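You operate a simulated robot arm through the tools that you are given. There is no shell and no other tool. Be economical: measure what you need, move in short steps, check, and stop when the job is done.

Carry out the task below with a simulated robot arm. There is one attempt and no reset: what you move stays moved.

Task
Show the dunes print in the black stand.
Fine: the wood print goes into the third slot of the oak rack, the new one slides down into the stand, picture to the glass; set the stand on the sofa side of the reading lamp, under its head, and switch that on; it stays on.

The check looks at the end state, three seconds after you hand in, the way a careful person would. Anything else that was tipped, shoved, dropped, spilled or broken makes it a failure.

Robot
A 7-joint arm with a two-finger parallel gripper, fixed in place. Base frame: the origin is at the foot of the arm, x ahead of it, y to its left, z up; the work surface is at about z = 0.9. Readings come in m, rad, newtons and seconds.
With the tool pointing down near the work surface it reaches from about 0.34 to 0.74 m from the base axis. Its first joint turns from -2.007 to 2.007 rad. Payload 3.91 kg.
The tool frame sits at the grasp point between the pads (the TCP): z along the fingers, y along the line on which they close. The tips reach 0.03 m beyond it. The gripper opens to 0.11 m. The fingers are 0.02 m wide and 0.01 m thick; the gripper's body (0.048 by 0.112 m) begins 0.055 m behind the TCP.
Orientation is that of the tool frame in the base frame, as [roll, pitch, yaw] about the fixed x, y, z axes, in that order (R = Rz(yaw) Ry(pitch) Rx(roll)). With the fingers straight down and closing along the base's y, the tool's x points along the base's -x, its y along +y and its z along -z.

Tools
- The arm moves only by the tool move_arm. Its arguments are lists of equal length, an entry for each row: "slide": the shift along the tool's x, y, z in m, a list of three; "delta_rot": the turn, a rotation vector about the tool's x, y, z in rad, a list of three; "claw": the opening, from 0 (shut) to 1 (fully open). In form: {"slide": [[dx, dy, dz], ...], "delta_rot": [[ax, ay, az], ...], "claw": [claw, ...]}. A call has 1 to 20 rows; each row shifts and turns the commanded pose from where the row before left it, along the tool's axes as they then stand. Rows are played at 5 a second. More than 0.05 m and 0.15 rad between two rows, or a gripper value outside its range, and nothing of the call is played. A pose out of reach is approached as far as the arm can. The call stops where the force on the tool passes 40 N (or 10 N more than at its start, if that is more) or the arm is blocked; 0.2 s more then pass. The fingers move at their own pace (about 0.108 m/s each) and stop on an object; they squeeze with about 37 N. The grip force told is the motor's: it shows also when the fingers shut on nothing. Time passes only in rows, and 0.2 s behind the last, so rows that do not move let the fingers close. It gives the time, the measured TCP pose, the force on the tool (base axes), the opening and the grip force at its end, in the units of the frame above (readings bear some noise).
- Cameras (640 x 400 px; columns grow to the right, rows downward): "scene" is fixed at [0.3982, -0.6485, 1.4732]; the picture's right is [0.99, 0.15, 0.00], its down [0.13, -0.85, -0.52] and it looks along [-0.08, 0.51, -0.86] (base axes); focal length 248 px, centre (320, 200). "wrist" rides on the gripper at [-0.036, 0, -0.057] in the tool frame; the picture's right is [0.00, -1.00, 0.00], its down [0.97, 0.00, -0.24] and it looks along [0.24, 0.00, 0.97] (tool axes); focal length 218 px, centre (320, 200). There is no depth. A picture from a camera that has moved, and an enlarged one, comes with that camera's place and axes in the base frame and with its lens.
- camera(camera): a new picture of that camera. No time passes.
- lift_body(by): slides the trunk up (or, below 0, down) by that many m; the arm rides with it, the base frame stays. It gives what a move gives, with no picture.
- enlarge(camera, box): a new picture of the part [left, top, right, bottom] of that camera's present view, enlarged. No time passes.
- job_done(): hands the job in; it is judged then, once.

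Go step by step. Nothing tells you positions but the pictures and the camera data: compare them with the known pose of the tool, close in by small moves and look again before you grip or let go. The budget is 120 turns and 68 pictures, counting those below and the enlarged ones. Unless the task says otherwise, let go and move clear before handing in, and close with one line.

The tools are called after ">>>" as name(argument=value, ...) on one line, values as JSON. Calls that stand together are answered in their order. move_arm: Moves the arm, as the interface text tells. Its arguments: {"type":"object","properties":{"slide":{"type":"array"},"delta_rot":{"type":"array"},"claw":{"type":"array"}},"required":["slide","delta_rot","claw"]} The other tools are called the same way: lift_body (by) slides the trunk up or down; camera (camera) takes a picture; enlarge (camera, box) takes an enlarged picture of a part of a camera's view; job_done () hands the job in.

At the start:

```text
time: 0.0
tcp_pos: [0.2447, -0.458, 1.1619]
tool_rot: [3.141, 0.0, 3.141]
force: [0.6, -0.1, 0.3]
gripper_width: 0.11
gripper_force: 0.0
trunk travel left (down, up): [-0.85, 0.14]
```

scene: 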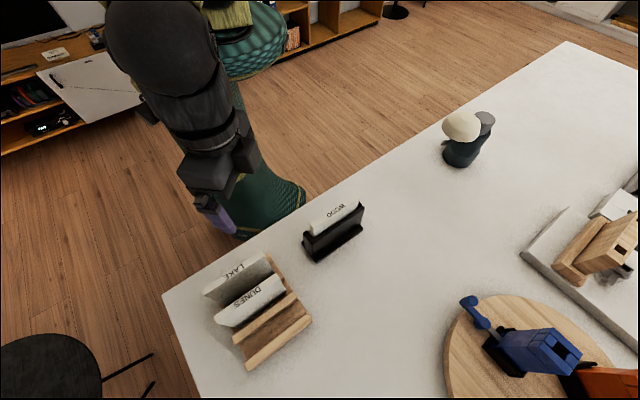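
wrist: 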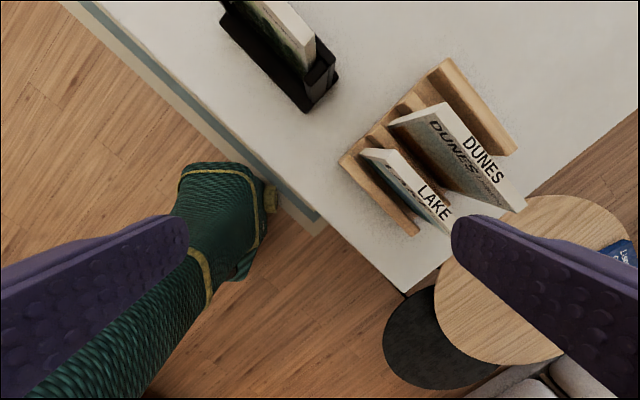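

I see a black stand holding the WOOD print and an oak rack with LAKE and DUNES; the lamp and its switch need a closer look. I'll enlarge the scene first.

>>> enlarge(camera="scene", box=[180, 170, 400, 390])

>>> enlarge(camera="scene", box=[400, 80, 540, 200])

>>> enlarge(camera="scene", box=[440, 180, 640, 400])

```text
1.82 times, centred on (290, 280) of scene
camera zoom: at [0.3982, -0.6485, 1.4732], right [0.99, 0.15, 0.0], down [0.13, -0.85, -0.52], along [-0.08, 0.51, -0.86], focal length 450 px, centre (374, 54)
```

zoom: 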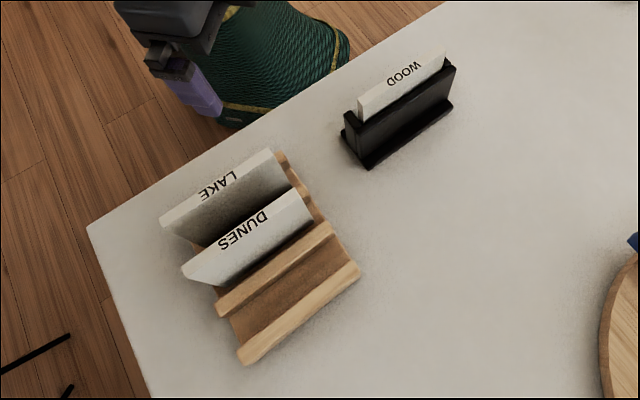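

```text
3.33 times, centred on (470, 140) of scene
camera zoom: at [0.3982, -0.6485, 1.4732], right [0.99, 0.15, 0.0], down [0.13, -0.85, -0.52], along [-0.08, 0.51, -0.86], focal length 825 px, centre (-180, 400)
```

zoom: 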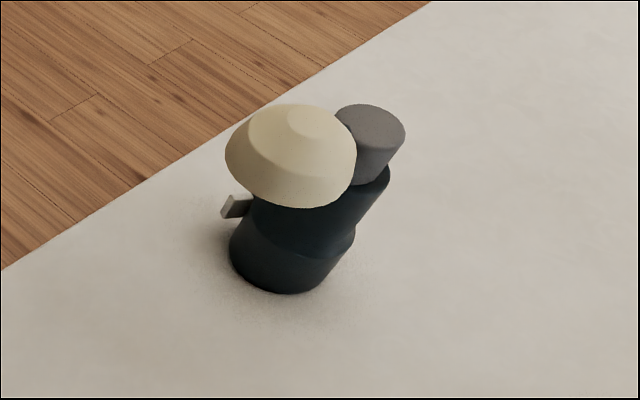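

```text
1.82 times, centred on (540, 290) of scene
camera zoom: at [0.3982, -0.6485, 1.4732], right [0.99, 0.15, 0.0], down [0.13, -0.85, -0.52], along [-0.08, 0.51, -0.86], focal length 450 px, centre (-80, 36)
```

zoom: 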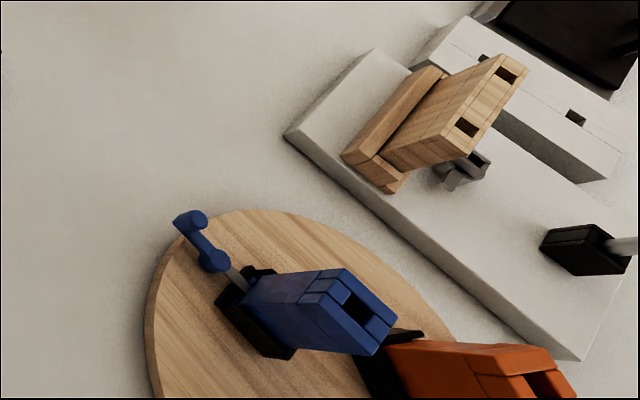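

The lamp is the cream-headed thing near (0.74, -0.12), stand near (0.40, -0.42) and rack near (0.29, -0.63), both running at 45°. I'll turn the tool to that 45° and look from above.

>>> move_arm(slide=[[0, 0, -0.03], [0, 0, -0.03], [-0.02, 0, -0.03], [-0.02, 0, -0.03], [0, 0, 0], [0, 0, 0]], delta_rot=[[0, 0, -0.131], [0, 0, -0.131], [0, 0, -0.131], [0, 0, -0.131], [0, 0, -0.131], [0, 0, -0.13]], claw=[1, 1, 1, 1, 1, 1])

>>> camera(camera="wrist")

```text
time: 1.4
tcp_pos: [0.2838, -0.4456, 1.2822]
tool_rot: [3.141, -0.001, -2.354]
force: [0.3, 1.1, 0.0]
gripper_width: 0.1099
gripper_force: 0.0
trunk travel left (down, up): [-0.85, 0.14]
```

```text
62 pictures are left
camera wrist: at [0.308, -0.4209, 1.3381], right [0.71, -0.71, 0.0], down [-0.68, -0.69, 0.24], along [-0.17, -0.17, -0.97], focal length 218 px, centre (320, 200)
```

wrist: 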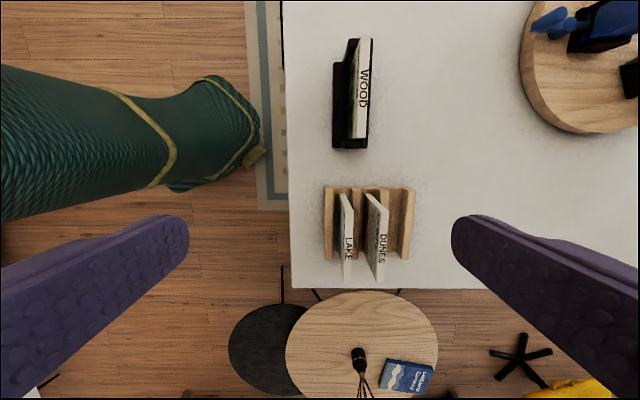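

The rack has three slots: LAKE in the first, DUNES in the second and the third empty. I'll look at the stand and rack in more detail.

>>> enlarge(camera="wrist", box=[290, 20, 430, 160])

>>> enlarge(camera="wrist", box=[300, 170, 440, 290])

```text
2.86 times, centred on (360, 90) of wrist
camera zoom: at [0.308, -0.4209, 1.3381], right [0.71, -0.71, 0.0], down [-0.68, -0.69, 0.24], along [-0.17, -0.17, -0.97], focal length 624 px, centre (206, 514)
```

zoom: 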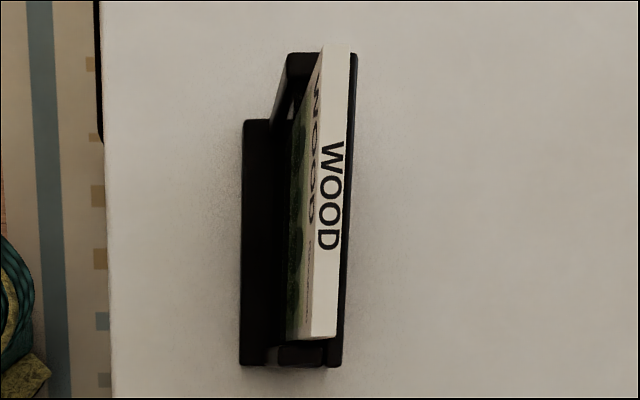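

```text
3.33 times, centred on (370, 230) of wrist
camera zoom: at [0.308, -0.4209, 1.3381], right [0.71, -0.71, 0.0], down [-0.68, -0.69, 0.24], along [-0.17, -0.17, -0.97], focal length 728 px, centre (153, 100)
```

zoom: 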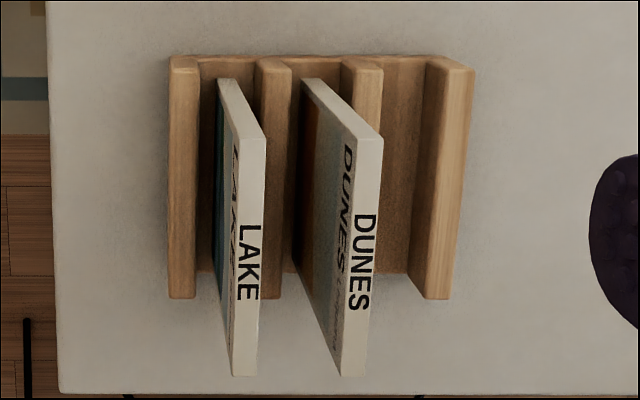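

WOOD's picture faces the same way as DUNES' (toward -x,+y), and the print tops are at about z = 1.03. Next I'll look toward the lamp, and for the sofa, with the tool tilted.

>>> move_arm(slide=[[-0.04, 0, 0], [-0.04, 0, 0], [-0.04, 0, 0], [0, 0, 0], [0, 0, 0], [0, 0, 0]], delta_rot=[[0, -0.14, 0], [0, -0.14, 0], [0, -0.14, 0], [0, -0.14, 0], [0, -0.14, 0], [0, -0.14, 0]], claw=[1, 1, 1, 1, 1, 1])

>>> camera(camera="wrist")

```text
time: 2.8
tcp_pos: [0.3668, -0.3639, 1.2987]
tool_rot: [3.141, 0.843, -2.358]
force: [-0.4, -0.7, -0.2]
gripper_width: 0.1099
gripper_force: 0.1
trunk travel left (down, up): [-0.85, 0.14]
```

```text
59 pictures are left
camera wrist: at [0.3522, -0.3781, 1.3634], right [0.71, -0.71, 0.0], down [-0.58, -0.58, -0.56], along [0.4, 0.4, -0.83], focal length 218 px, centre (320, 200)
```

wrist: 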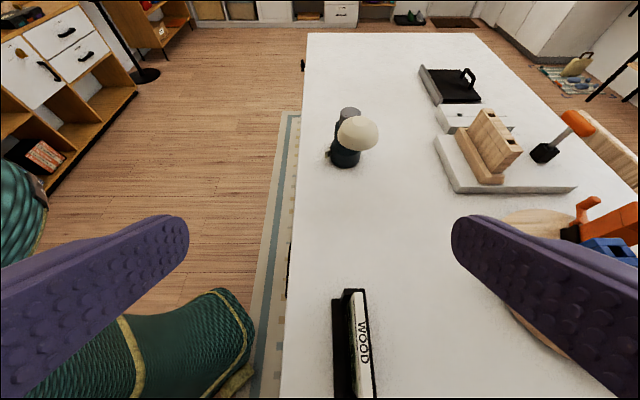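

The lamp head overhangs toward the near right; I'll zoom in on it.

>>> enlarge(camera="wrist", box=[300, 80, 410, 180])

>>> move_arm(slide=[[0, 0, 0], [0, 0, 0], [0, 0, 0], [0, 0, 0], [0, 0, 0], [0, 0, 0], [0, 0, 0], [0, 0, 0], [0, 0, 0], [0, 0, 0]], delta_rot=[[0, 0.14, 0], [0, 0.14, 0], [0, 0.14, 0], [0, 0.14, 0], [0, 0.14, 0], [0, 0.14, 0], [0, 0.14, 0], [0, 0.14, 0], [0, 0.14, 0], [0, 0.14, 0]], claw=[1, 1, 1, 1, 1, 1, 1, 1, 1, 1])

>>> camera(camera="wrist")

```text
4.00 times, centred on (355, 130) of wrist
camera zoom: at [0.3522, -0.3781, 1.3634], right [0.71, -0.71, 0.0], down [-0.58, -0.58, -0.56], along [0.4, 0.4, -0.83], focal length 873 px, centre (180, 480)
```

zoom: 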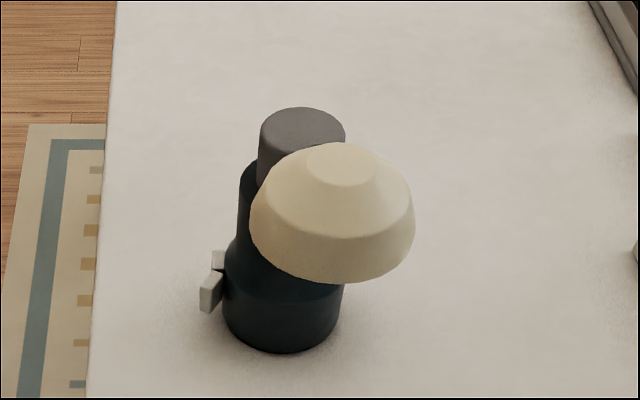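

```text
time: 5.0
tcp_pos: [0.3662, -0.3607, 1.2984]
tool_rot: [-3.141, -0.565, -2.357]
force: [-0.2, 0.8, -0.9]
gripper_width: 0.1103
gripper_force: 0.1
trunk travel left (down, up): [-0.85, 0.14]
```

```text
57 pictures are left
camera wrist: at [0.4088, -0.3187, 1.3269], right [0.71, -0.71, 0.0], down [-0.49, -0.49, 0.72], along [-0.51, -0.51, -0.69], focal length 218 px, centre (320, 200)
```

wrist: 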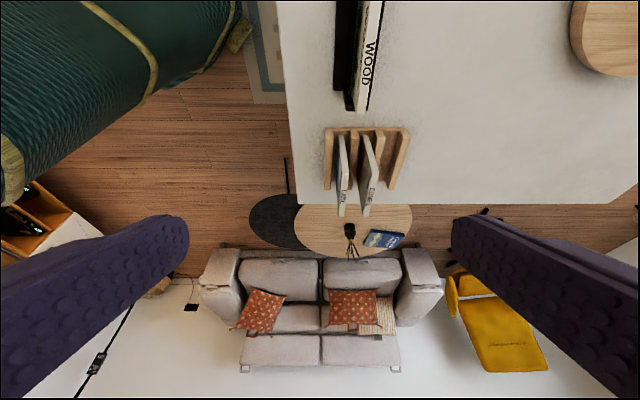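

The sofa lies toward (-x,-y), and the lamp's head (about (0.64, -0.19), z≈1.09) overhangs its base on that side, so the stand goes under it, lengthwise as it is now. I'll check from the front which side of the stand has the glass.

>>> move_arm(slide=[[0, 0.03, 0], [0, 0.03, 0], [0, 0.03, 0], [0, 0.03, 0], [0, 0, 0], [0, 0, 0], [0, 0, 0], [0, 0, 0], [0, 0, 0]], delta_rot=[[0, -0.14, 0], [0, -0.14, 0], [0, -0.14, 0], [0, -0.145, 0], [0.14, 0, 0], [0.14, 0, 0], [0.14, 0, 0], [0.14, 0, 0], [0.14, 0, 0]], claw=[1, 1, 1, 1, 1, 1, 1, 1, 1])

>>> camera(camera="wrist")

```text
time: 7.0
tcp_pos: [0.2807, -0.2781, 1.2982]
tool_rot: [-2.442, 0.006, -2.356]
force: [-0.9, 0.0, -0.4]
gripper_width: 0.1099
gripper_force: 0.1
trunk travel left (down, up): [-0.85, 0.14]
```

```text
56 pictures are left
camera wrist: at [0.2792, -0.2271, 1.3413], right [0.54, -0.54, 0.65], down [-0.8, -0.58, 0.18], along [0.28, -0.61, -0.74], focal length 218 px, centre (320, 200)
```

wrist: 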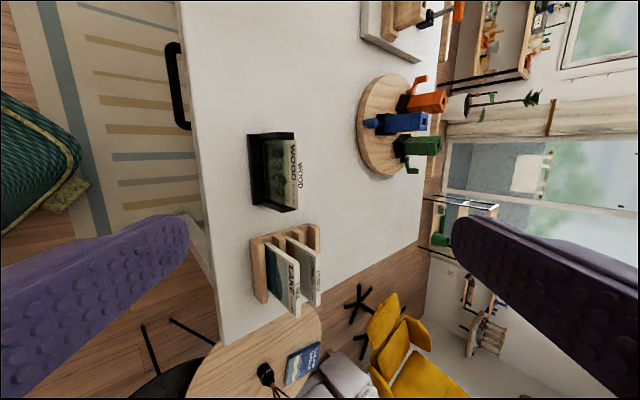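

>>> enlarge(camera="wrist", box=[230, 110, 330, 220])

>>> enlarge(camera="wrist", box=[240, 210, 340, 320])

```text
3.64 times, centred on (280, 165) of wrist
camera zoom: at [0.2792, -0.2271, 1.3413], right [0.54, -0.54, 0.65], down [-0.8, -0.58, 0.18], along [0.28, -0.61, -0.74], focal length 794 px, centre (466, 327)
```

zoom: 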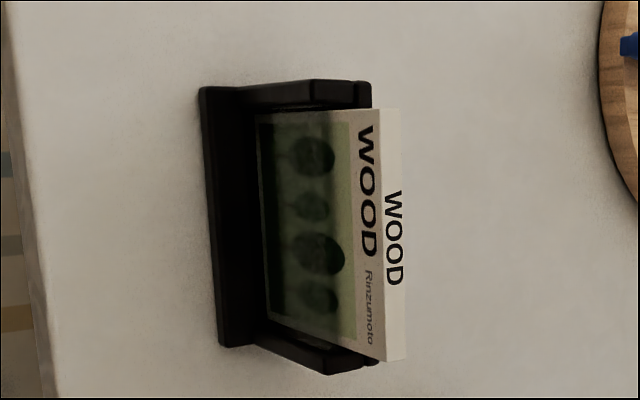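

```text
3.64 times, centred on (290, 265) of wrist
camera zoom: at [0.2792, -0.2271, 1.3413], right [0.54, -0.54, 0.65], down [-0.8, -0.58, 0.18], along [0.28, -0.61, -0.74], focal length 794 px, centre (429, -36)
```

zoom: 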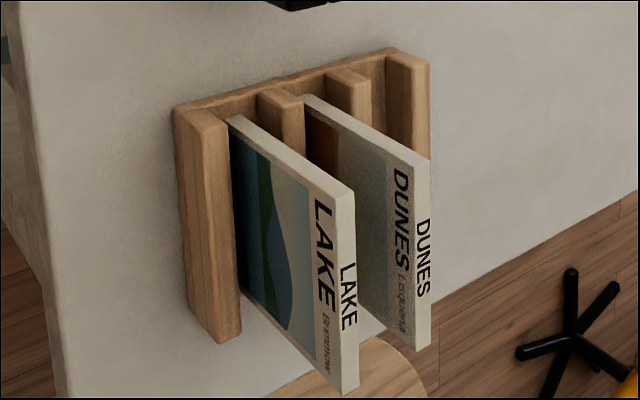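

The glass is on the -x,+y face, with the back panel opposite, and WOOD stands about 3.5 cm above it. I'll level the tool and hover over WOOD with a narrowed gripper.

>>> move_arm(slide=[[0, 0, 0], [0, 0, 0], [0, 0, 0], [0, 0, 0], [0, 0, 0], [0.012, -0.045, 0], [0, -0.045, 0], [0, -0.045, 0], [0, -0.04, 0.03], [0, 0, 0.04], [0, 0, 0.04], [0, 0, 0.03], [0, 0, 0]], delta_rot=[[-0.14, 0, 0], [-0.14, 0, 0], [-0.14, 0, 0], [-0.14, 0, 0], [-0.14, -0.006, 0], [0, 0, 0], [0, 0, 0], [0, 0, 0], [0, 0, 0], [0, 0, 0], [0, 0, 0], [0, 0, 0], [0, 0, 0]], claw=[1, 1, 1, 1, 1, 0.6, 0.36, 0.36, 0.36, 0.36, 0.36, 0.36, 0.36])

>>> camera(camera="wrist")

>>> enlarge(camera="scene", box=[240, 110, 420, 270])

```text
time: 9.8
tcp_pos: [0.3951, -0.4074, 1.1584]
tool_rot: [-3.14, 0.012, -2.358]
force: [-0.2, 0.2, 0.0]
gripper_width: 0.0398
gripper_force: 0.1
trunk travel left (down, up): [-0.85, 0.14]
```

```text
53 pictures are left
camera wrist: at [0.4201, -0.3831, 1.2144], right [0.71, -0.71, 0.0], down [-0.69, -0.69, 0.23], along [-0.16, -0.16, -0.97], focal length 218 px, centre (320, 200)
```

wrist: 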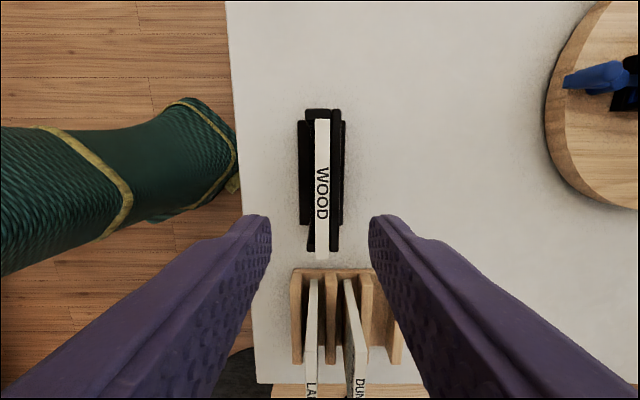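

```text
2.50 times, centred on (330, 190) of scene
camera zoom: at [0.3982, -0.6485, 1.4732], right [0.99, 0.15, 0.0], down [0.13, -0.85, -0.52], along [-0.08, 0.51, -0.86], focal length 619 px, centre (295, 225)
```

zoom: 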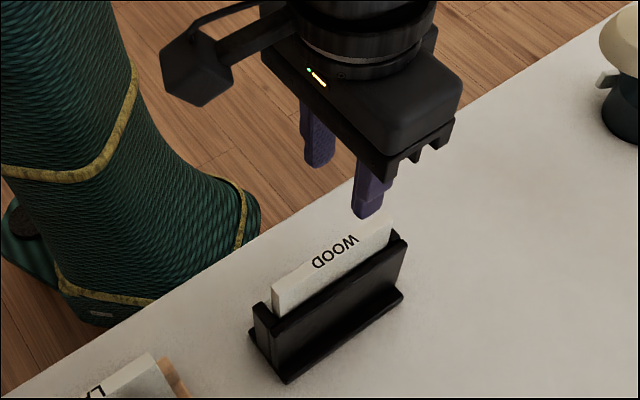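

WOOD is centred under the gripper, with its top at about 1.033. I'll go down until the tips are just above the back panel and grip.

>>> move_arm(slide=[[0, -0.002, 0.04], [0, 0, 0.04], [0, 0, 0.03], [0, 0, 0.011], [0, 0, 0], [0, 0, 0], [0, 0, 0]], delta_rot=[[0, 0.012, 0], [0, 0, 0], [0, 0, 0], [0, 0, 0], [0, 0, 0], [0, 0, 0], [0, 0, 0]], claw=[0.36, 0.36, 0.36, 0.36, 0, 0, 0])

>>> camera(camera="wrist")

>>> enlarge(camera="scene", box=[240, 110, 420, 270])

```text
time: 11.4
tcp_pos: [0.3995, -0.4105, 1.039]
tool_rot: [-3.14, -0.002, -2.357]
force: [-1.3, 0.6, -0.3]
gripper_width: 0.0115
gripper_force: 36.6
trunk travel left (down, up): [-0.85, 0.14]
```

```text
51 pictures are left
camera wrist: at [0.4245, -0.385, 1.0954], right [0.71, -0.71, 0.0], down [-0.69, -0.69, 0.24], along [-0.17, -0.17, -0.97], focal length 218 px, centre (320, 200)
```

wrist: 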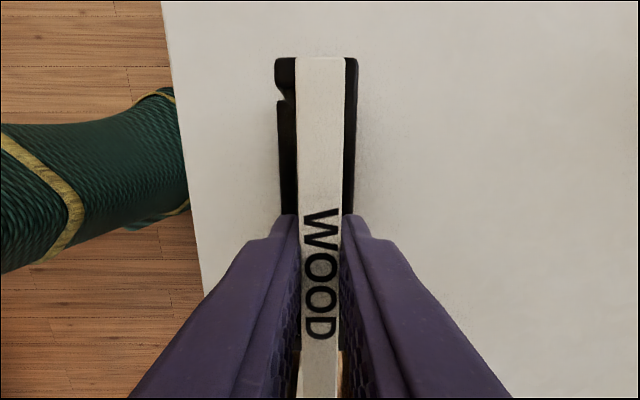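

```text
2.50 times, centred on (330, 190) of scene
camera zoom: at [0.3982, -0.6485, 1.4732], right [0.99, 0.15, 0.0], down [0.13, -0.85, -0.52], along [-0.08, 0.51, -0.86], focal length 619 px, centre (295, 225)
```

zoom: 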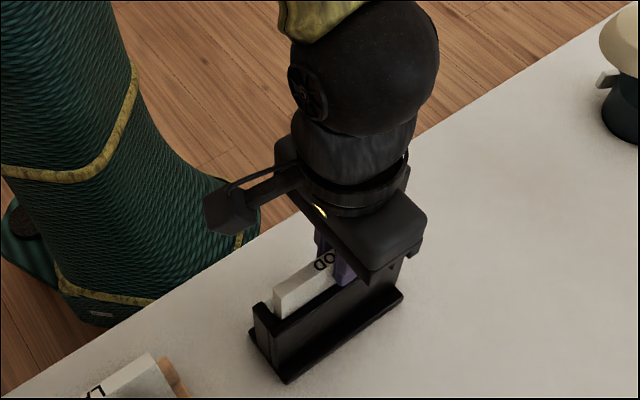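

WOOD is gripped (0.0115 wide). I'll lift it straight out.

>>> move_arm(slide=[[0, 0, -0.01], [0, 0, -0.02], [0, 0, -0.03], [0, 0, -0.03], [0, 0, -0.03], [0, 0, -0.03], [0, 0, 0]], delta_rot=[[0, 0, 0], [0, 0, 0], [0, 0, 0], [0, 0, 0], [0, 0, 0], [0, 0, 0], [0, 0, 0]], claw=[0, 0, 0, 0, 0, 0, 0])

>>> camera(camera="scene")

```text
time: 13.0
tcp_pos: [0.3994, -0.4112, 1.1884]
tool_rot: [3.14, -0.003, -2.355]
force: [0.6, 0.0, -0.1]
gripper_width: 0.0114
gripper_force: 36.8
trunk travel left (down, up): [-0.85, 0.14]
```

```text
49 pictures are left
```

scene: 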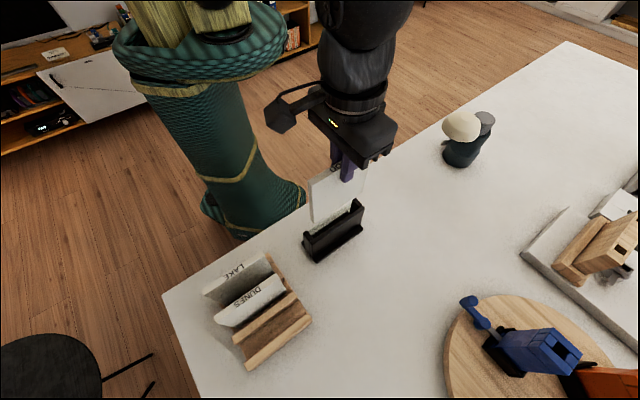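

The print is free. I'll carry it over slot 3 (about (0.305, -0.628)), moving sideways first so it stays clear of the other prints.

>>> move_arm(slide=[[0, -0.045, 0], [0, -0.042, 0], [0.04, 0, 0], [0.045, 0, 0], [0.045, 0, 0], [0.045, 0, 0], [0.045, 0, 0], [0, 0, 0]], delta_rot=[[0, 0, 0], [0, 0, 0], [0, 0, 0], [0, 0, 0], [0, 0, 0], [0, 0, 0], [0, 0, 0], [0, 0, 0]], claw=[0, 0, 0, 0, 0, 0, 0, 0])

>>> camera(camera="wrist")

>>> enlarge(camera="scene", box=[180, 220, 360, 390])

```text
time: 14.8
tcp_pos: [0.308, -0.6288, 1.1935]
tool_rot: [3.14, -0.001, -2.354]
force: [0.7, 1.6, -0.5]
gripper_width: 0.0114
gripper_force: 36.8
trunk travel left (down, up): [-0.85, 0.14]
```

```text
48 pictures are left
camera wrist: at [0.3318, -0.604, 1.2496], right [0.71, -0.71, 0.0], down [-0.69, -0.69, 0.24], along [-0.17, -0.17, -0.97], focal length 218 px, centre (320, 200)
```

wrist: 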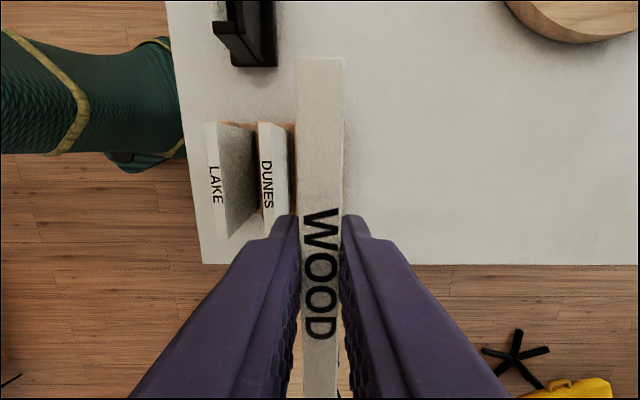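

```text
2.35 times, centred on (270, 305) of scene
camera zoom: at [0.3982, -0.6485, 1.4732], right [0.99, 0.15, 0.0], down [0.13, -0.85, -0.52], along [-0.08, 0.51, -0.86], focal length 582 px, centre (438, -47)
```

zoom: 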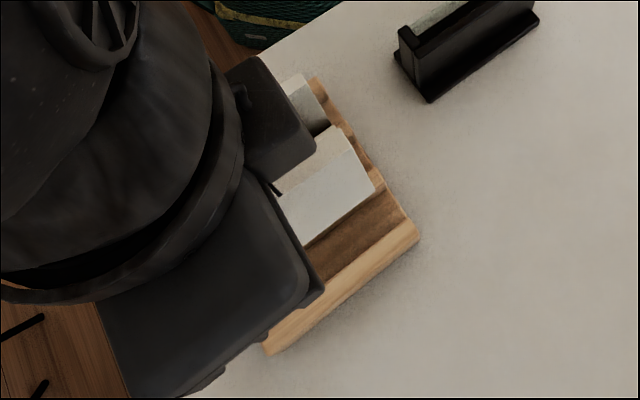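

Slot spacing measures 50 mm, so slot 3 is 2 mm to the left of the tool. I'll correct that and lower to just above seating.

>>> move_arm(slide=[[0.001, 0.002, 0.03], [0, 0, 0.03], [0, 0, 0.03], [0, 0, 0.02], [0, 0, 0.015], [0, 0, 0.008], [0, 0, 0]], delta_rot=[[0, 0, 0], [0, 0, 0], [0, 0, 0], [0, 0, 0], [0, 0, 0], [0, 0, 0], [0, 0, 0]], claw=[0, 0, 0, 0, 0, 0, 0])

>>> camera(camera="wrist")

>>> enlarge(camera="scene", box=[180, 220, 360, 390])

```text
time: 16.4
tcp_pos: [0.3044, -0.6276, 1.0551]
tool_rot: [3.141, -0.001, -2.356]
force: [-0.2, -0.4, 0.0]
gripper_width: 0.0111
gripper_force: 36.7
trunk travel left (down, up): [-0.85, 0.14]
```

```text
46 pictures are left
camera wrist: at [0.3294, -0.6017, 1.1118], right [0.71, -0.71, 0.0], down [-0.69, -0.69, 0.24], along [-0.17, -0.17, -0.97], focal length 218 px, centre (320, 200)
```

wrist: 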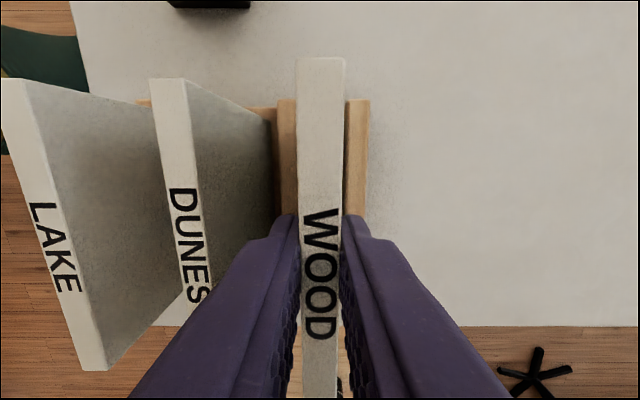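

```text
2.35 times, centred on (270, 305) of scene
camera zoom: at [0.3982, -0.6485, 1.4732], right [0.99, 0.15, 0.0], down [0.13, -0.85, -0.52], along [-0.08, 0.51, -0.86], focal length 582 px, centre (438, -47)
```

zoom: 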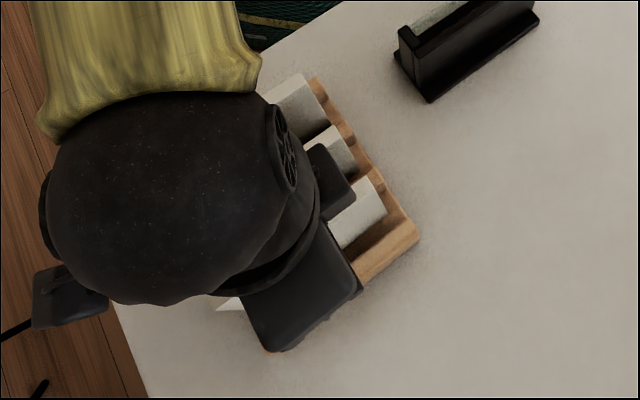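

WOOD sits between the third and fourth ridges, about 2 mm left of centre. I'll adjust and lower until it seats.

>>> move_arm(slide=[[0, -0.002, 0.004], [0, 0, 0.004], [0, 0, 0.003], [0, 0, 0.002], [0, 0, 0.002]], delta_rot=[[0, 0, 0], [0, 0, 0], [0, 0, 0], [0, 0, 0], [0, 0, 0]], claw=[0, 0, 0, 0, 0])

```text
time: 17.6
tcp_pos: [0.3055, -0.6298, 1.0409]
tool_rot: [3.141, -0.001, -2.356]
force: [0.1, 0.6, -0.7]
gripper_width: 0.0112
gripper_force: 36.2
trunk travel left (down, up): [-0.85, 0.14]
```

>>> move_arm(slide=[[0, 0, 0.002], [0, 0, 0.002], [0, 0, 0.002], [0, 0, 0.002]], delta_rot=[[0, 0, 0], [0, 0, 0], [0, 0, 0], [0, 0, 0]], claw=[0, 0, 0, 0])

```text
time: 18.6
tcp_pos: [0.3037, -0.6282, 1.0366]
tool_rot: [-3.134, -0.004, -2.357]
force: [0.8, 0.2, 26.5]
gripper_width: 0.0112
gripper_force: 36.7
trunk travel left (down, up): [-0.85, 0.14]
```

It is seated (26 N push). I'll ease off, open a little, and back straight up.

>>> move_arm(slide=[[0, 0, -0.003], [0, 0, 0], [0, 0, 0], [0, 0, 0], [0, 0, -0.02], [0, 0, -0.03], [0, 0, -0.03], [0, 0, -0.03]], delta_rot=[[0, 0, 0], [0, 0, 0], [0, 0, 0], [0, 0, 0], [0, 0, 0], [0, 0, 0], [0, 0, 0], [0, 0, 0]], claw=[0, 0.18, 0.3, 0.3, 0.3, 0.3, 0.3, 0.3])

>>> camera(camera="wrist")

```text
time: 20.4
tcp_pos: [0.3072, -0.6277, 1.1461]
tool_rot: [3.141, -0.001, -2.358]
force: [0.0, 0.6, 0.5]
gripper_width: 0.033
gripper_force: 0.1
trunk travel left (down, up): [-0.85, 0.14]
```

```text
44 pictures are left
camera wrist: at [0.3319, -0.6028, 1.2024], right [0.71, -0.71, 0.0], down [-0.69, -0.69, 0.24], along [-0.17, -0.17, -0.97], focal length 218 px, centre (320, 200)
```

wrist: 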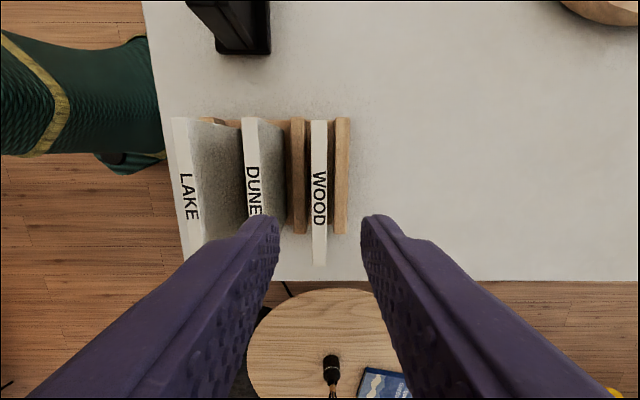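

WOOD stands upright in slot 3. I'll move over DUNES (n ≈ 0.6095), check, then go down.

>>> move_arm(slide=[[0.003, 0.026, 0], [0, 0.025, 0], [0, 0, 0.03], [0, 0, 0]], delta_rot=[[0, 0, 0], [0, 0, 0], [0, 0, 0], [0, 0, 0]], claw=[0.3, 0.3, 0.3, 0.3])

>>> camera(camera="wrist")

```text
time: 21.4
tcp_pos: [0.2668, -0.5913, 1.1156]
tool_rot: [-3.141, -0.002, -2.356]
force: [0.3, -0.4, -0.3]
gripper_width: 0.033
gripper_force: 0.0
trunk travel left (down, up): [-0.85, 0.14]
```

```text
43 pictures are left
camera wrist: at [0.2919, -0.5667, 1.1721], right [0.71, -0.71, 0.0], down [-0.69, -0.69, 0.24], along [-0.17, -0.17, -0.97], focal length 218 px, centre (320, 200)
```

wrist: 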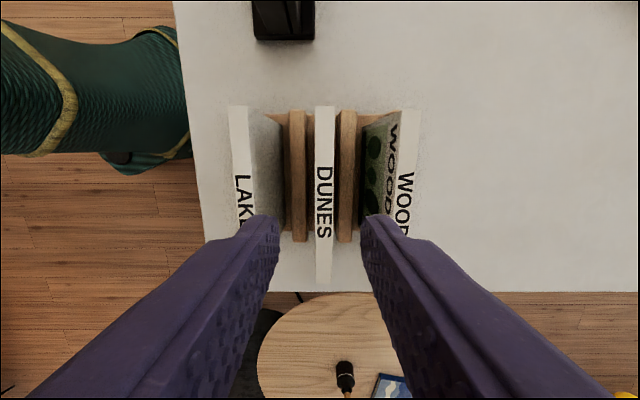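

DUNES is 2.5 mm right of the tool centre. I'll correct, descend and grip.

>>> move_arm(slide=[[0, -0.0025, 0.03], [0, 0, 0.03], [0, 0, 0.0165], [0, 0, 0], [0, 0, 0], [0, 0, 0], [0, 0, 0]], delta_rot=[[0, 0, 0], [0, 0, 0], [0, 0, 0], [0, 0, 0], [0, 0, 0], [0, 0, 0], [0, 0, 0]], claw=[0.3, 0.3, 0.3, 0.3, 0, 0, 0])

>>> camera(camera="wrist")

```text
time: 23.0
tcp_pos: [0.2687, -0.5972, 1.0377]
tool_rot: [3.14, -0.002, -2.356]
force: [-0.1, -1.4, 0.9]
gripper_width: 0.0112
gripper_force: 36.8
trunk travel left (down, up): [-0.85, 0.14]
```

```text
42 pictures are left
camera wrist: at [0.2943, -0.5717, 1.0938], right [0.71, -0.71, 0.0], down [-0.69, -0.69, 0.24], along [-0.17, -0.17, -0.97], focal length 218 px, centre (320, 200)
```

wrist: 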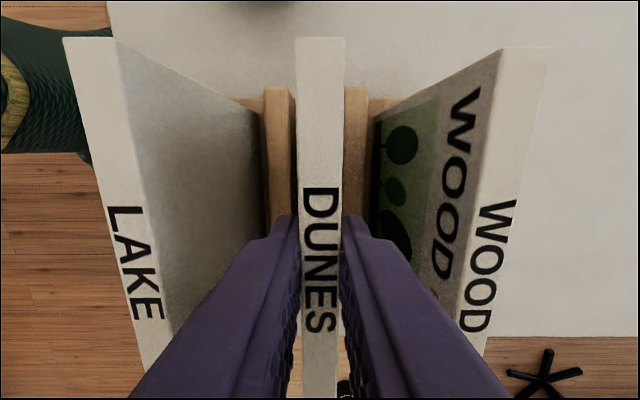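

DUNES is gripped. I'll lift it and carry it above the stand.

>>> move_arm(slide=[[0, 0, -0.01], [0, 0, -0.02], [0, 0, -0.04], [0, 0, -0.04], [0, 0, -0.04], [-0.045, 0, -0.01], [-0.045, 0, 0], [-0.045, 0.02, 0], [-0.045, 0.019, 0], [-0.04, 0, 0], [0, 0, 0]], delta_rot=[[0, 0, 0], [0, 0, 0], [0, 0, 0], [0, 0, 0], [0, 0, 0], [0, 0, 0], [0, 0, 0], [0, 0, 0], [0, 0, 0], [0, 0, 0], [0, 0, 0]], claw=[0, 0, 0, 0, 0, 0, 0, 0, 0, 0, 0])

>>> camera(camera="wrist")

>>> enlarge(camera="scene", box=[240, 110, 420, 270])

```text
time: 25.4
tcp_pos: [0.3994, -0.4154, 1.1961]
tool_rot: [3.141, -0.002, -2.355]
force: [0.3, -1.0, -0.3]
gripper_width: 0.0111
gripper_force: 36.8
trunk travel left (down, up): [-0.85, 0.14]
```

```text
41 pictures are left
camera wrist: at [0.4239, -0.3897, 1.254], right [0.71, -0.71, 0.0], down [-0.69, -0.69, 0.24], along [-0.17, -0.17, -0.97], focal length 218 px, centre (320, 200)
```

wrist: 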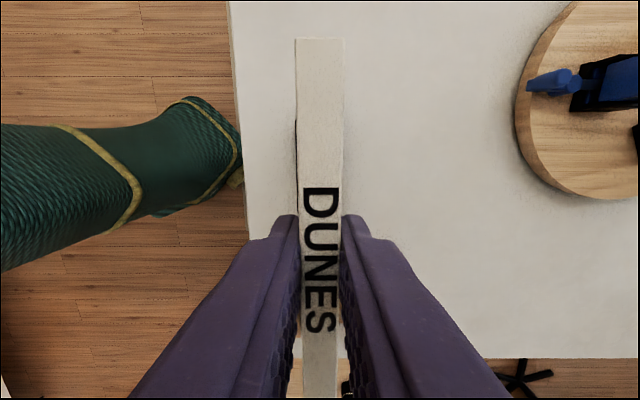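

```text
2.50 times, centred on (330, 190) of scene
camera zoom: at [0.3982, -0.6485, 1.4732], right [0.99, 0.15, 0.0], down [0.13, -0.85, -0.52], along [-0.08, 0.51, -0.86], focal length 619 px, centre (295, 225)
```

zoom: 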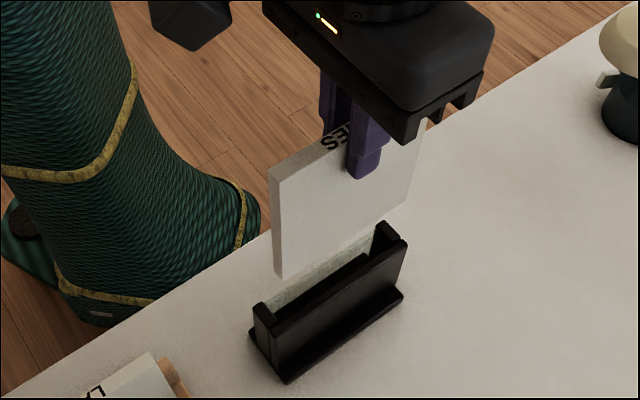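

By commanded moves, DUNES is exactly where WOOD was lifted out. I'll lower to just above the stand's rim and check.

>>> move_arm(slide=[[0, 0, 0.03], [0, 0, 0.03], [0, 0, 0.007], [0, 0, 0]], delta_rot=[[0, 0, 0], [0, 0, 0], [0, 0, 0], [0, 0, 0]], claw=[0, 0, 0, 0])

>>> enlarge(camera="scene", box=[290, 160, 380, 270])

>>> camera(camera="wrist")

```text
time: 26.4
tcp_pos: [0.3953, -0.4116, 1.1295]
tool_rot: [3.141, 0.0, -2.356]
force: [-0.1, 0.6, -0.8]
gripper_width: 0.0114
gripper_force: 36.8
trunk travel left (down, up): [-0.85, 0.14]
```

```text
3.64 times, centred on (335, 215) of scene
camera zoom: at [0.3982, -0.6485, 1.4732], right [0.99, 0.15, 0.0], down [0.13, -0.85, -0.52], along [-0.08, 0.51, -0.86], focal length 900 px, centre (266, 146)
```

zoom: 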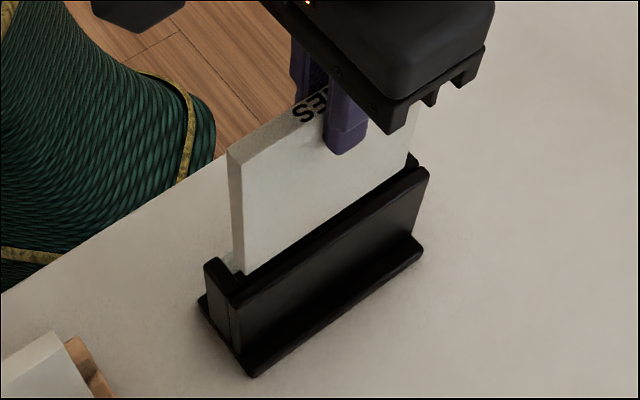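

```text
38 pictures are left
camera wrist: at [0.4211, -0.3868, 1.1864], right [0.71, -0.71, 0.0], down [-0.69, -0.69, 0.24], along [-0.17, -0.17, -0.97], focal length 218 px, centre (320, 200)
```

wrist: 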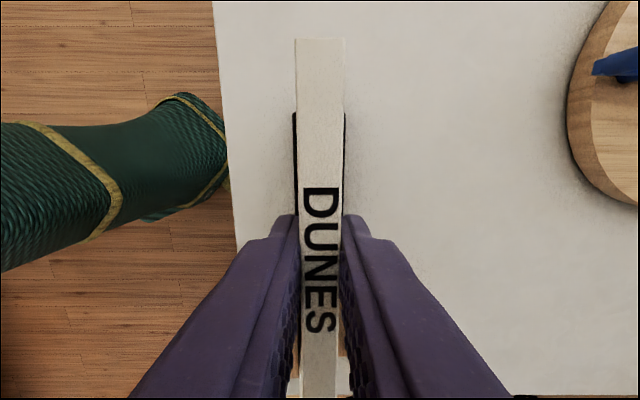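

It lines up with the slot. I'll lower it in small steps, watching the force.

>>> move_arm(slide=[[0, 0, 0.005], [0, 0, 0.005], [0, 0, 0.005], [0, 0, 0.005], [0, 0, 0.005]], delta_rot=[[0, 0, 0], [0, 0, 0], [0, 0, 0], [0, 0, 0], [0, 0, 0]], claw=[0, 0, 0, 0, 0])

>>> enlarge(camera="scene", box=[290, 160, 380, 270])

```text
time: 27.6
tcp_pos: [0.3935, -0.4125, 1.1054]
tool_rot: [-3.141, -0.004, -2.356]
force: [-0.4, -0.4, 0.4]
gripper_width: 0.0114
gripper_force: 36.4
trunk travel left (down, up): [-0.85, 0.14]
```

```text
3.64 times, centred on (335, 215) of scene
camera zoom: at [0.3982, -0.6485, 1.4732], right [0.99, 0.15, 0.0], down [0.13, -0.85, -0.52], along [-0.08, 0.51, -0.86], focal length 900 px, centre (266, 146)
```

zoom: 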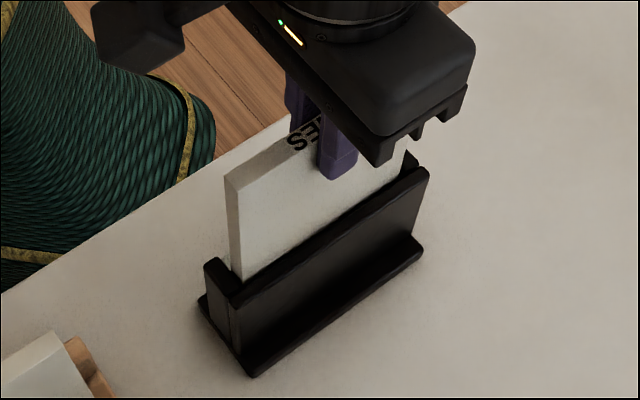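

It has entered the slot freely. I'll keep going down to just above seating.

>>> move_arm(slide=[[0, 0, 0.01], [0, 0, 0.01], [0, 0, 0.01], [0, 0, 0.01], [0, 0, 0.01], [0, 0, 0.008], [0, 0, 0.004], [0, 0, 0.002]], delta_rot=[[0, 0, 0], [0, 0, 0], [0, 0, 0], [0, 0, 0], [0, 0, 0], [0, 0, 0], [0, 0, 0], [0, 0, 0]], claw=[0, 0, 0, 0, 0, 0, 0, 0])

```text
time: 29.4
tcp_pos: [0.3965, -0.4122, 1.0413]
tool_rot: [-3.14, -0.001, -2.357]
force: [0.2, 0.3, -0.8]
gripper_width: 0.0114
gripper_force: 36.3
trunk travel left (down, up): [-0.85, 0.14]
```

>>> move_arm(slide=[[0, 0, 0.002], [0, 0, 0.002], [0, 0, 0.002], [0, 0, 0.001]], delta_rot=[[0, 0, 0], [0, 0, 0], [0, 0, 0], [0, 0, 0]], claw=[0, 0, 0, 0])

```text
time: 30.4
tcp_pos: [0.3959, -0.4116, 1.0397]
tool_rot: [-3.135, -0.003, -2.356]
force: [-0.3, 2.0, 37.8]
gripper_width: 0.0115
gripper_force: 37.4
trunk travel left (down, up): [-0.85, 0.14]
```

DUNES is seated. I'll ease off, release and rise.

>>> move_arm(slide=[[0, 0, -0.004], [0, 0, 0], [0, 0, 0], [0, 0, 0], [0, 0, -0.02], [0, 0, -0.03], [0, 0, -0.03], [0, 0, -0.03]], delta_rot=[[0, 0, 0], [0, 0, 0], [0, 0, 0], [0, 0, 0], [0, 0, 0], [0, 0, 0], [0, 0, 0], [0, 0, 0]], claw=[0, 0.18, 0.35, 0.35, 0.35, 0.35, 0.35, 0.35])

>>> camera(camera="wrist")

>>> enlarge(camera="scene", box=[290, 160, 380, 270])

```text
time: 32.2
tcp_pos: [0.3954, -0.4118, 1.1492]
tool_rot: [3.141, -0.003, -2.356]
force: [-0.5, 0.2, -0.4]
gripper_width: 0.0386
gripper_force: 0.0
trunk travel left (down, up): [-0.85, 0.14]
```

```text
36 pictures are left
camera wrist: at [0.4202, -0.3872, 1.2068], right [0.71, -0.71, 0.0], down [-0.69, -0.69, 0.24], along [-0.17, -0.17, -0.97], focal length 218 px, centre (320, 200)
```

wrist: 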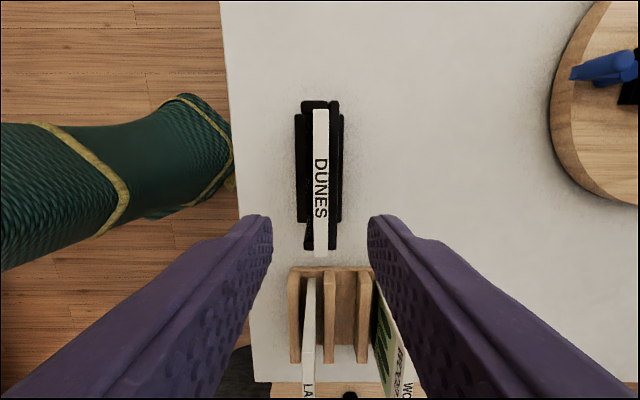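

```text
3.64 times, centred on (335, 215) of scene
camera zoom: at [0.3982, -0.6485, 1.4732], right [0.99, 0.15, 0.0], down [0.13, -0.85, -0.52], along [-0.08, 0.51, -0.86], focal length 900 px, centre (266, 146)
```

zoom: 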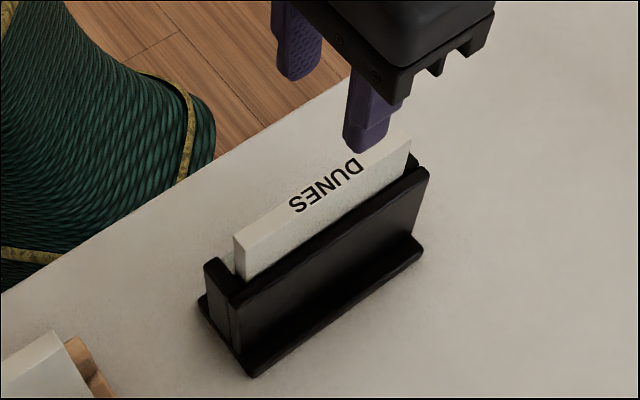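

DUNES is in the stand, picture toward the glass. Now I'll inspect the lamp's switch and head height up close.

>>> move_arm(slide=[[0, 0, -0.04], [-0.03, 0, -0.03], [-0.04, 0, 0], [-0.04, 0, 0], [0, 0, 0], [0, 0, 0], [0, 0, 0], [0, 0, 0], [0, 0, 0], [0, 0, 0]], delta_rot=[[0, 0, 0], [0, 0, 0], [0, 0, 0], [0, 0, 0], [0, -0.14, 0], [0, -0.14, 0], [0, -0.14, 0], [0, -0.14, 0], [0, -0.14, 0], [0, -0.14, 0]], claw=[1, 1, 1, 1, 1, 1, 1, 1, 1, 1])

>>> enlarge(camera="wrist", box=[260, 40, 460, 240])

```text
time: 34.4
tcp_pos: [0.4739, -0.3361, 1.2188]
tool_rot: [3.139, 0.84, -2.358]
force: [0.2, 0.0, -1.0]
gripper_width: 0.1099
gripper_force: 0.1
trunk travel left (down, up): [-0.85, 0.14]
```

```text
2.00 times, centred on (360, 140) of wrist
camera zoom: at [0.4593, -0.3492, 1.283], right [0.71, -0.71, 0.0], down [-0.58, -0.58, -0.56], along [0.4, 0.4, -0.83], focal length 436 px, centre (240, 320)
```

zoom: 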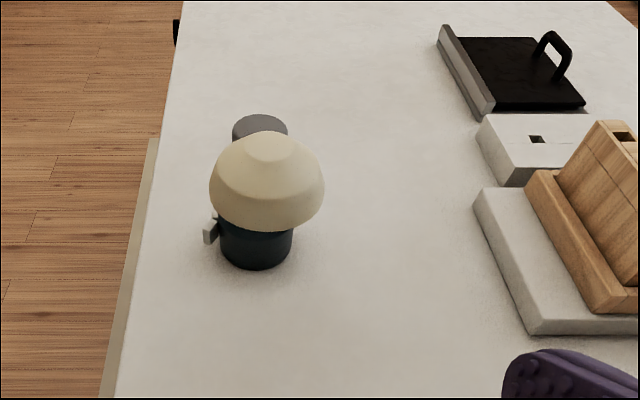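

I need to see the lever on the robot-facing side of the lamp base. I'll move the camera around there.

>>> move_arm(slide=[[0, 0, 0], [0, 0, 0], [0, 0, 0], [0, 0, 0], [0, 0, 0], [0, 0, 0], [0, 0, 0], [0, 0, 0], [0, 0, 0], [0, 0, 0], [0, 0, 0], [0, 0, 0], [0, 0.045, 0], [0, 0.045, 0], [0, 0.045, 0], [0, 0.045, 0], [0, 0.045, 0], [0, 0.045, 0]], delta_rot=[[0, 0.14, 0], [0, 0.14, 0], [0, 0.14, 0], [0, 0.14, 0], [0, 0.14, 0], [0, 0.14, 0], [0, 0, 0.131], [0, 0, 0.131], [0, 0, 0.131], [0, 0, 0.131], [0, 0, 0.131], [0, 0, 0.131], [0, 0, 0], [0, 0, 0], [0, 0, 0], [0, 0, 0], [0, 0, 0], [0, 0, 0]], claw=[1, 1, 1, 1, 1, 1, 1, 1, 1, 1, 1, 1, 1, 1, 1, 1, 1, 1])

>>> move_arm(slide=[[0.02, 0, 0.04], [0, 0, 0.02], [0, 0, 0], [0, 0, 0], [0, 0, 0], [0, 0, 0], [0, 0, 0], [0, 0, 0]], delta_rot=[[0, -0.14, 0], [0, -0.14, 0], [0, -0.14, 0], [0, -0.14, 0], [0, -0.14, 0], [0, -0.14, 0], [0, -0.14, 0], [0, -0.14, 0]], claw=[1, 1, 1, 1, 1, 1, 1, 1])

>>> camera(camera="wrist")

```text
time: 38.2
tcp_pos: [0.4744, -0.061, 1.2194]
tool_rot: [-3.139, -0.002, -3.141]
force: [-0.8, 0.5, -0.3]
gripper_width: 0.1099
gripper_force: 0.0
trunk travel left (down, up): [-0.85, 0.14]
```

```text
time: 40.0
tcp_pos: [0.5153, -0.0808, 1.164]
tool_rot: [-3.141, 1.119, 3.14]
force: [0.2, 0.3, -0.4]
gripper_width: 0.1103
gripper_force: 0.0
out of reach, approached as far as the arm can: row 5, 6, 7, 8
trunk travel left (down, up): [-0.85, 0.14]
```

```text
33 pictures are left
camera wrist: at [0.4796, -0.0815, 1.2197], right [0.0, -1.0, 0.0], down [-0.64, 0.0, -0.77], along [0.77, 0.0, -0.64], focal length 218 px, centre (320, 200)
```

wrist: 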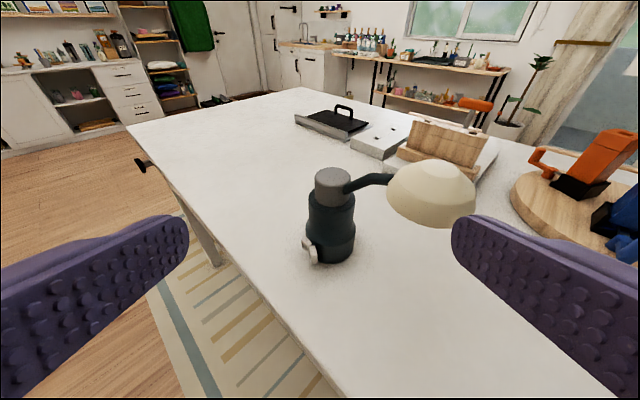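

Clear view: a column with a gooseneck carrying the head, and a small grey lever low on the near side. I'll zoom in on it.

>>> enlarge(camera="wrist", box=[270, 150, 390, 280])

>>> enlarge(camera="wrist", box=[290, 150, 490, 280])

```text
3.08 times, centred on (330, 215) of wrist
camera zoom: at [0.4796, -0.0815, 1.2197], right [0.0, -1.0, 0.0], down [-0.64, 0.0, -0.77], along [0.77, 0.0, -0.64], focal length 672 px, centre (289, 154)
```

zoom: 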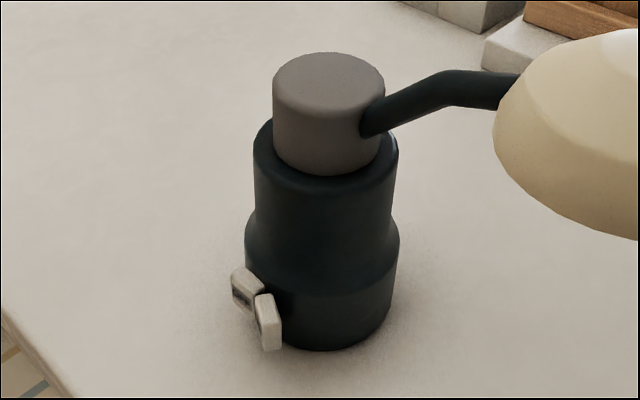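

```text
3.08 times, centred on (390, 215) of wrist
camera zoom: at [0.4796, -0.0815, 1.2197], right [0.0, -1.0, 0.0], down [-0.64, 0.0, -0.77], along [0.77, 0.0, -0.64], focal length 672 px, centre (105, 154)
```

zoom: 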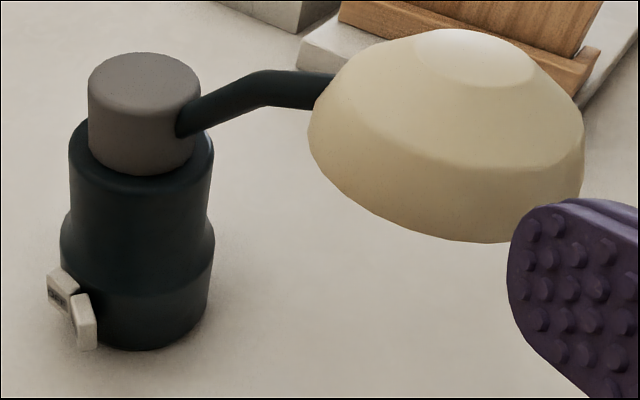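

The switch is a small grey rocker-like piece at about (0.70, -0.07, z≈0.935) on the robot side of the base; the head rim is at about z = 1.085, about 5 cm above the print. I'll take a closer look at the switch, facing it.

>>> move_arm(slide=[[0, 0, 0], [0, 0, 0], [0, 0, 0], [0, 0, 0], [0, 0, 0], [0, 0, 0], [0, 0, 0], [0, 0, 0], [0, 0.04, 0], [0, 0.04, 0], [0, 0.04, 0], [-0.04, 0, 0], [-0.04, 0, 0], [-0.03, 0, 0]], delta_rot=[[0, 0.14, 0], [0, 0.14, 0], [0, 0.14, 0], [0, 0.14, 0], [0, 0.14, 0], [0, 0.14, 0], [0, 0.14, 0], [0, 0.14, 0], [0, 0, 0.131], [0, 0, 0.131], [0, 0, 0.131], [0, 0, 0.131], [0, 0, 0.131], [0, 0, 0.131]], claw=[1, 1, 1, 1, 1, 1, 1, 1, 0.3, 0, 0, 0, 0, 0])

>>> camera(camera="wrist")

```text
time: 43.0
tcp_pos: [0.6282, -0.0122, 1.1592]
tool_rot: [-3.141, -0.001, 2.355]
force: [0.3, 0.8, 0.4]
gripper_width: 0.0
gripper_force: 37.2
trunk travel left (down, up): [-0.85, 0.14]
```

```text
30 pictures are left
camera wrist: at [0.6539, -0.0384, 1.2168], right [-0.71, -0.71, 0.0], down [-0.69, 0.69, 0.24], along [-0.17, 0.17, -0.97], focal length 218 px, centre (320, 200)
```

wrist: 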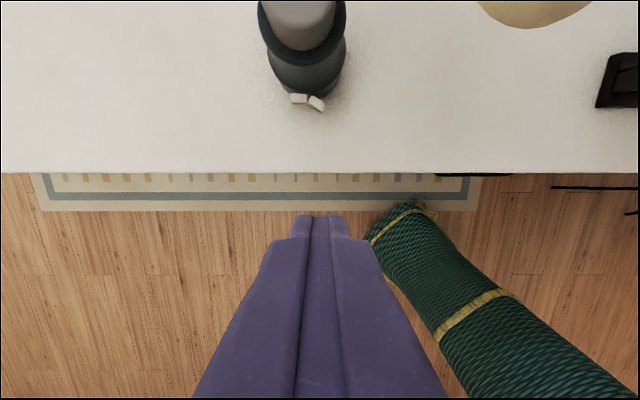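

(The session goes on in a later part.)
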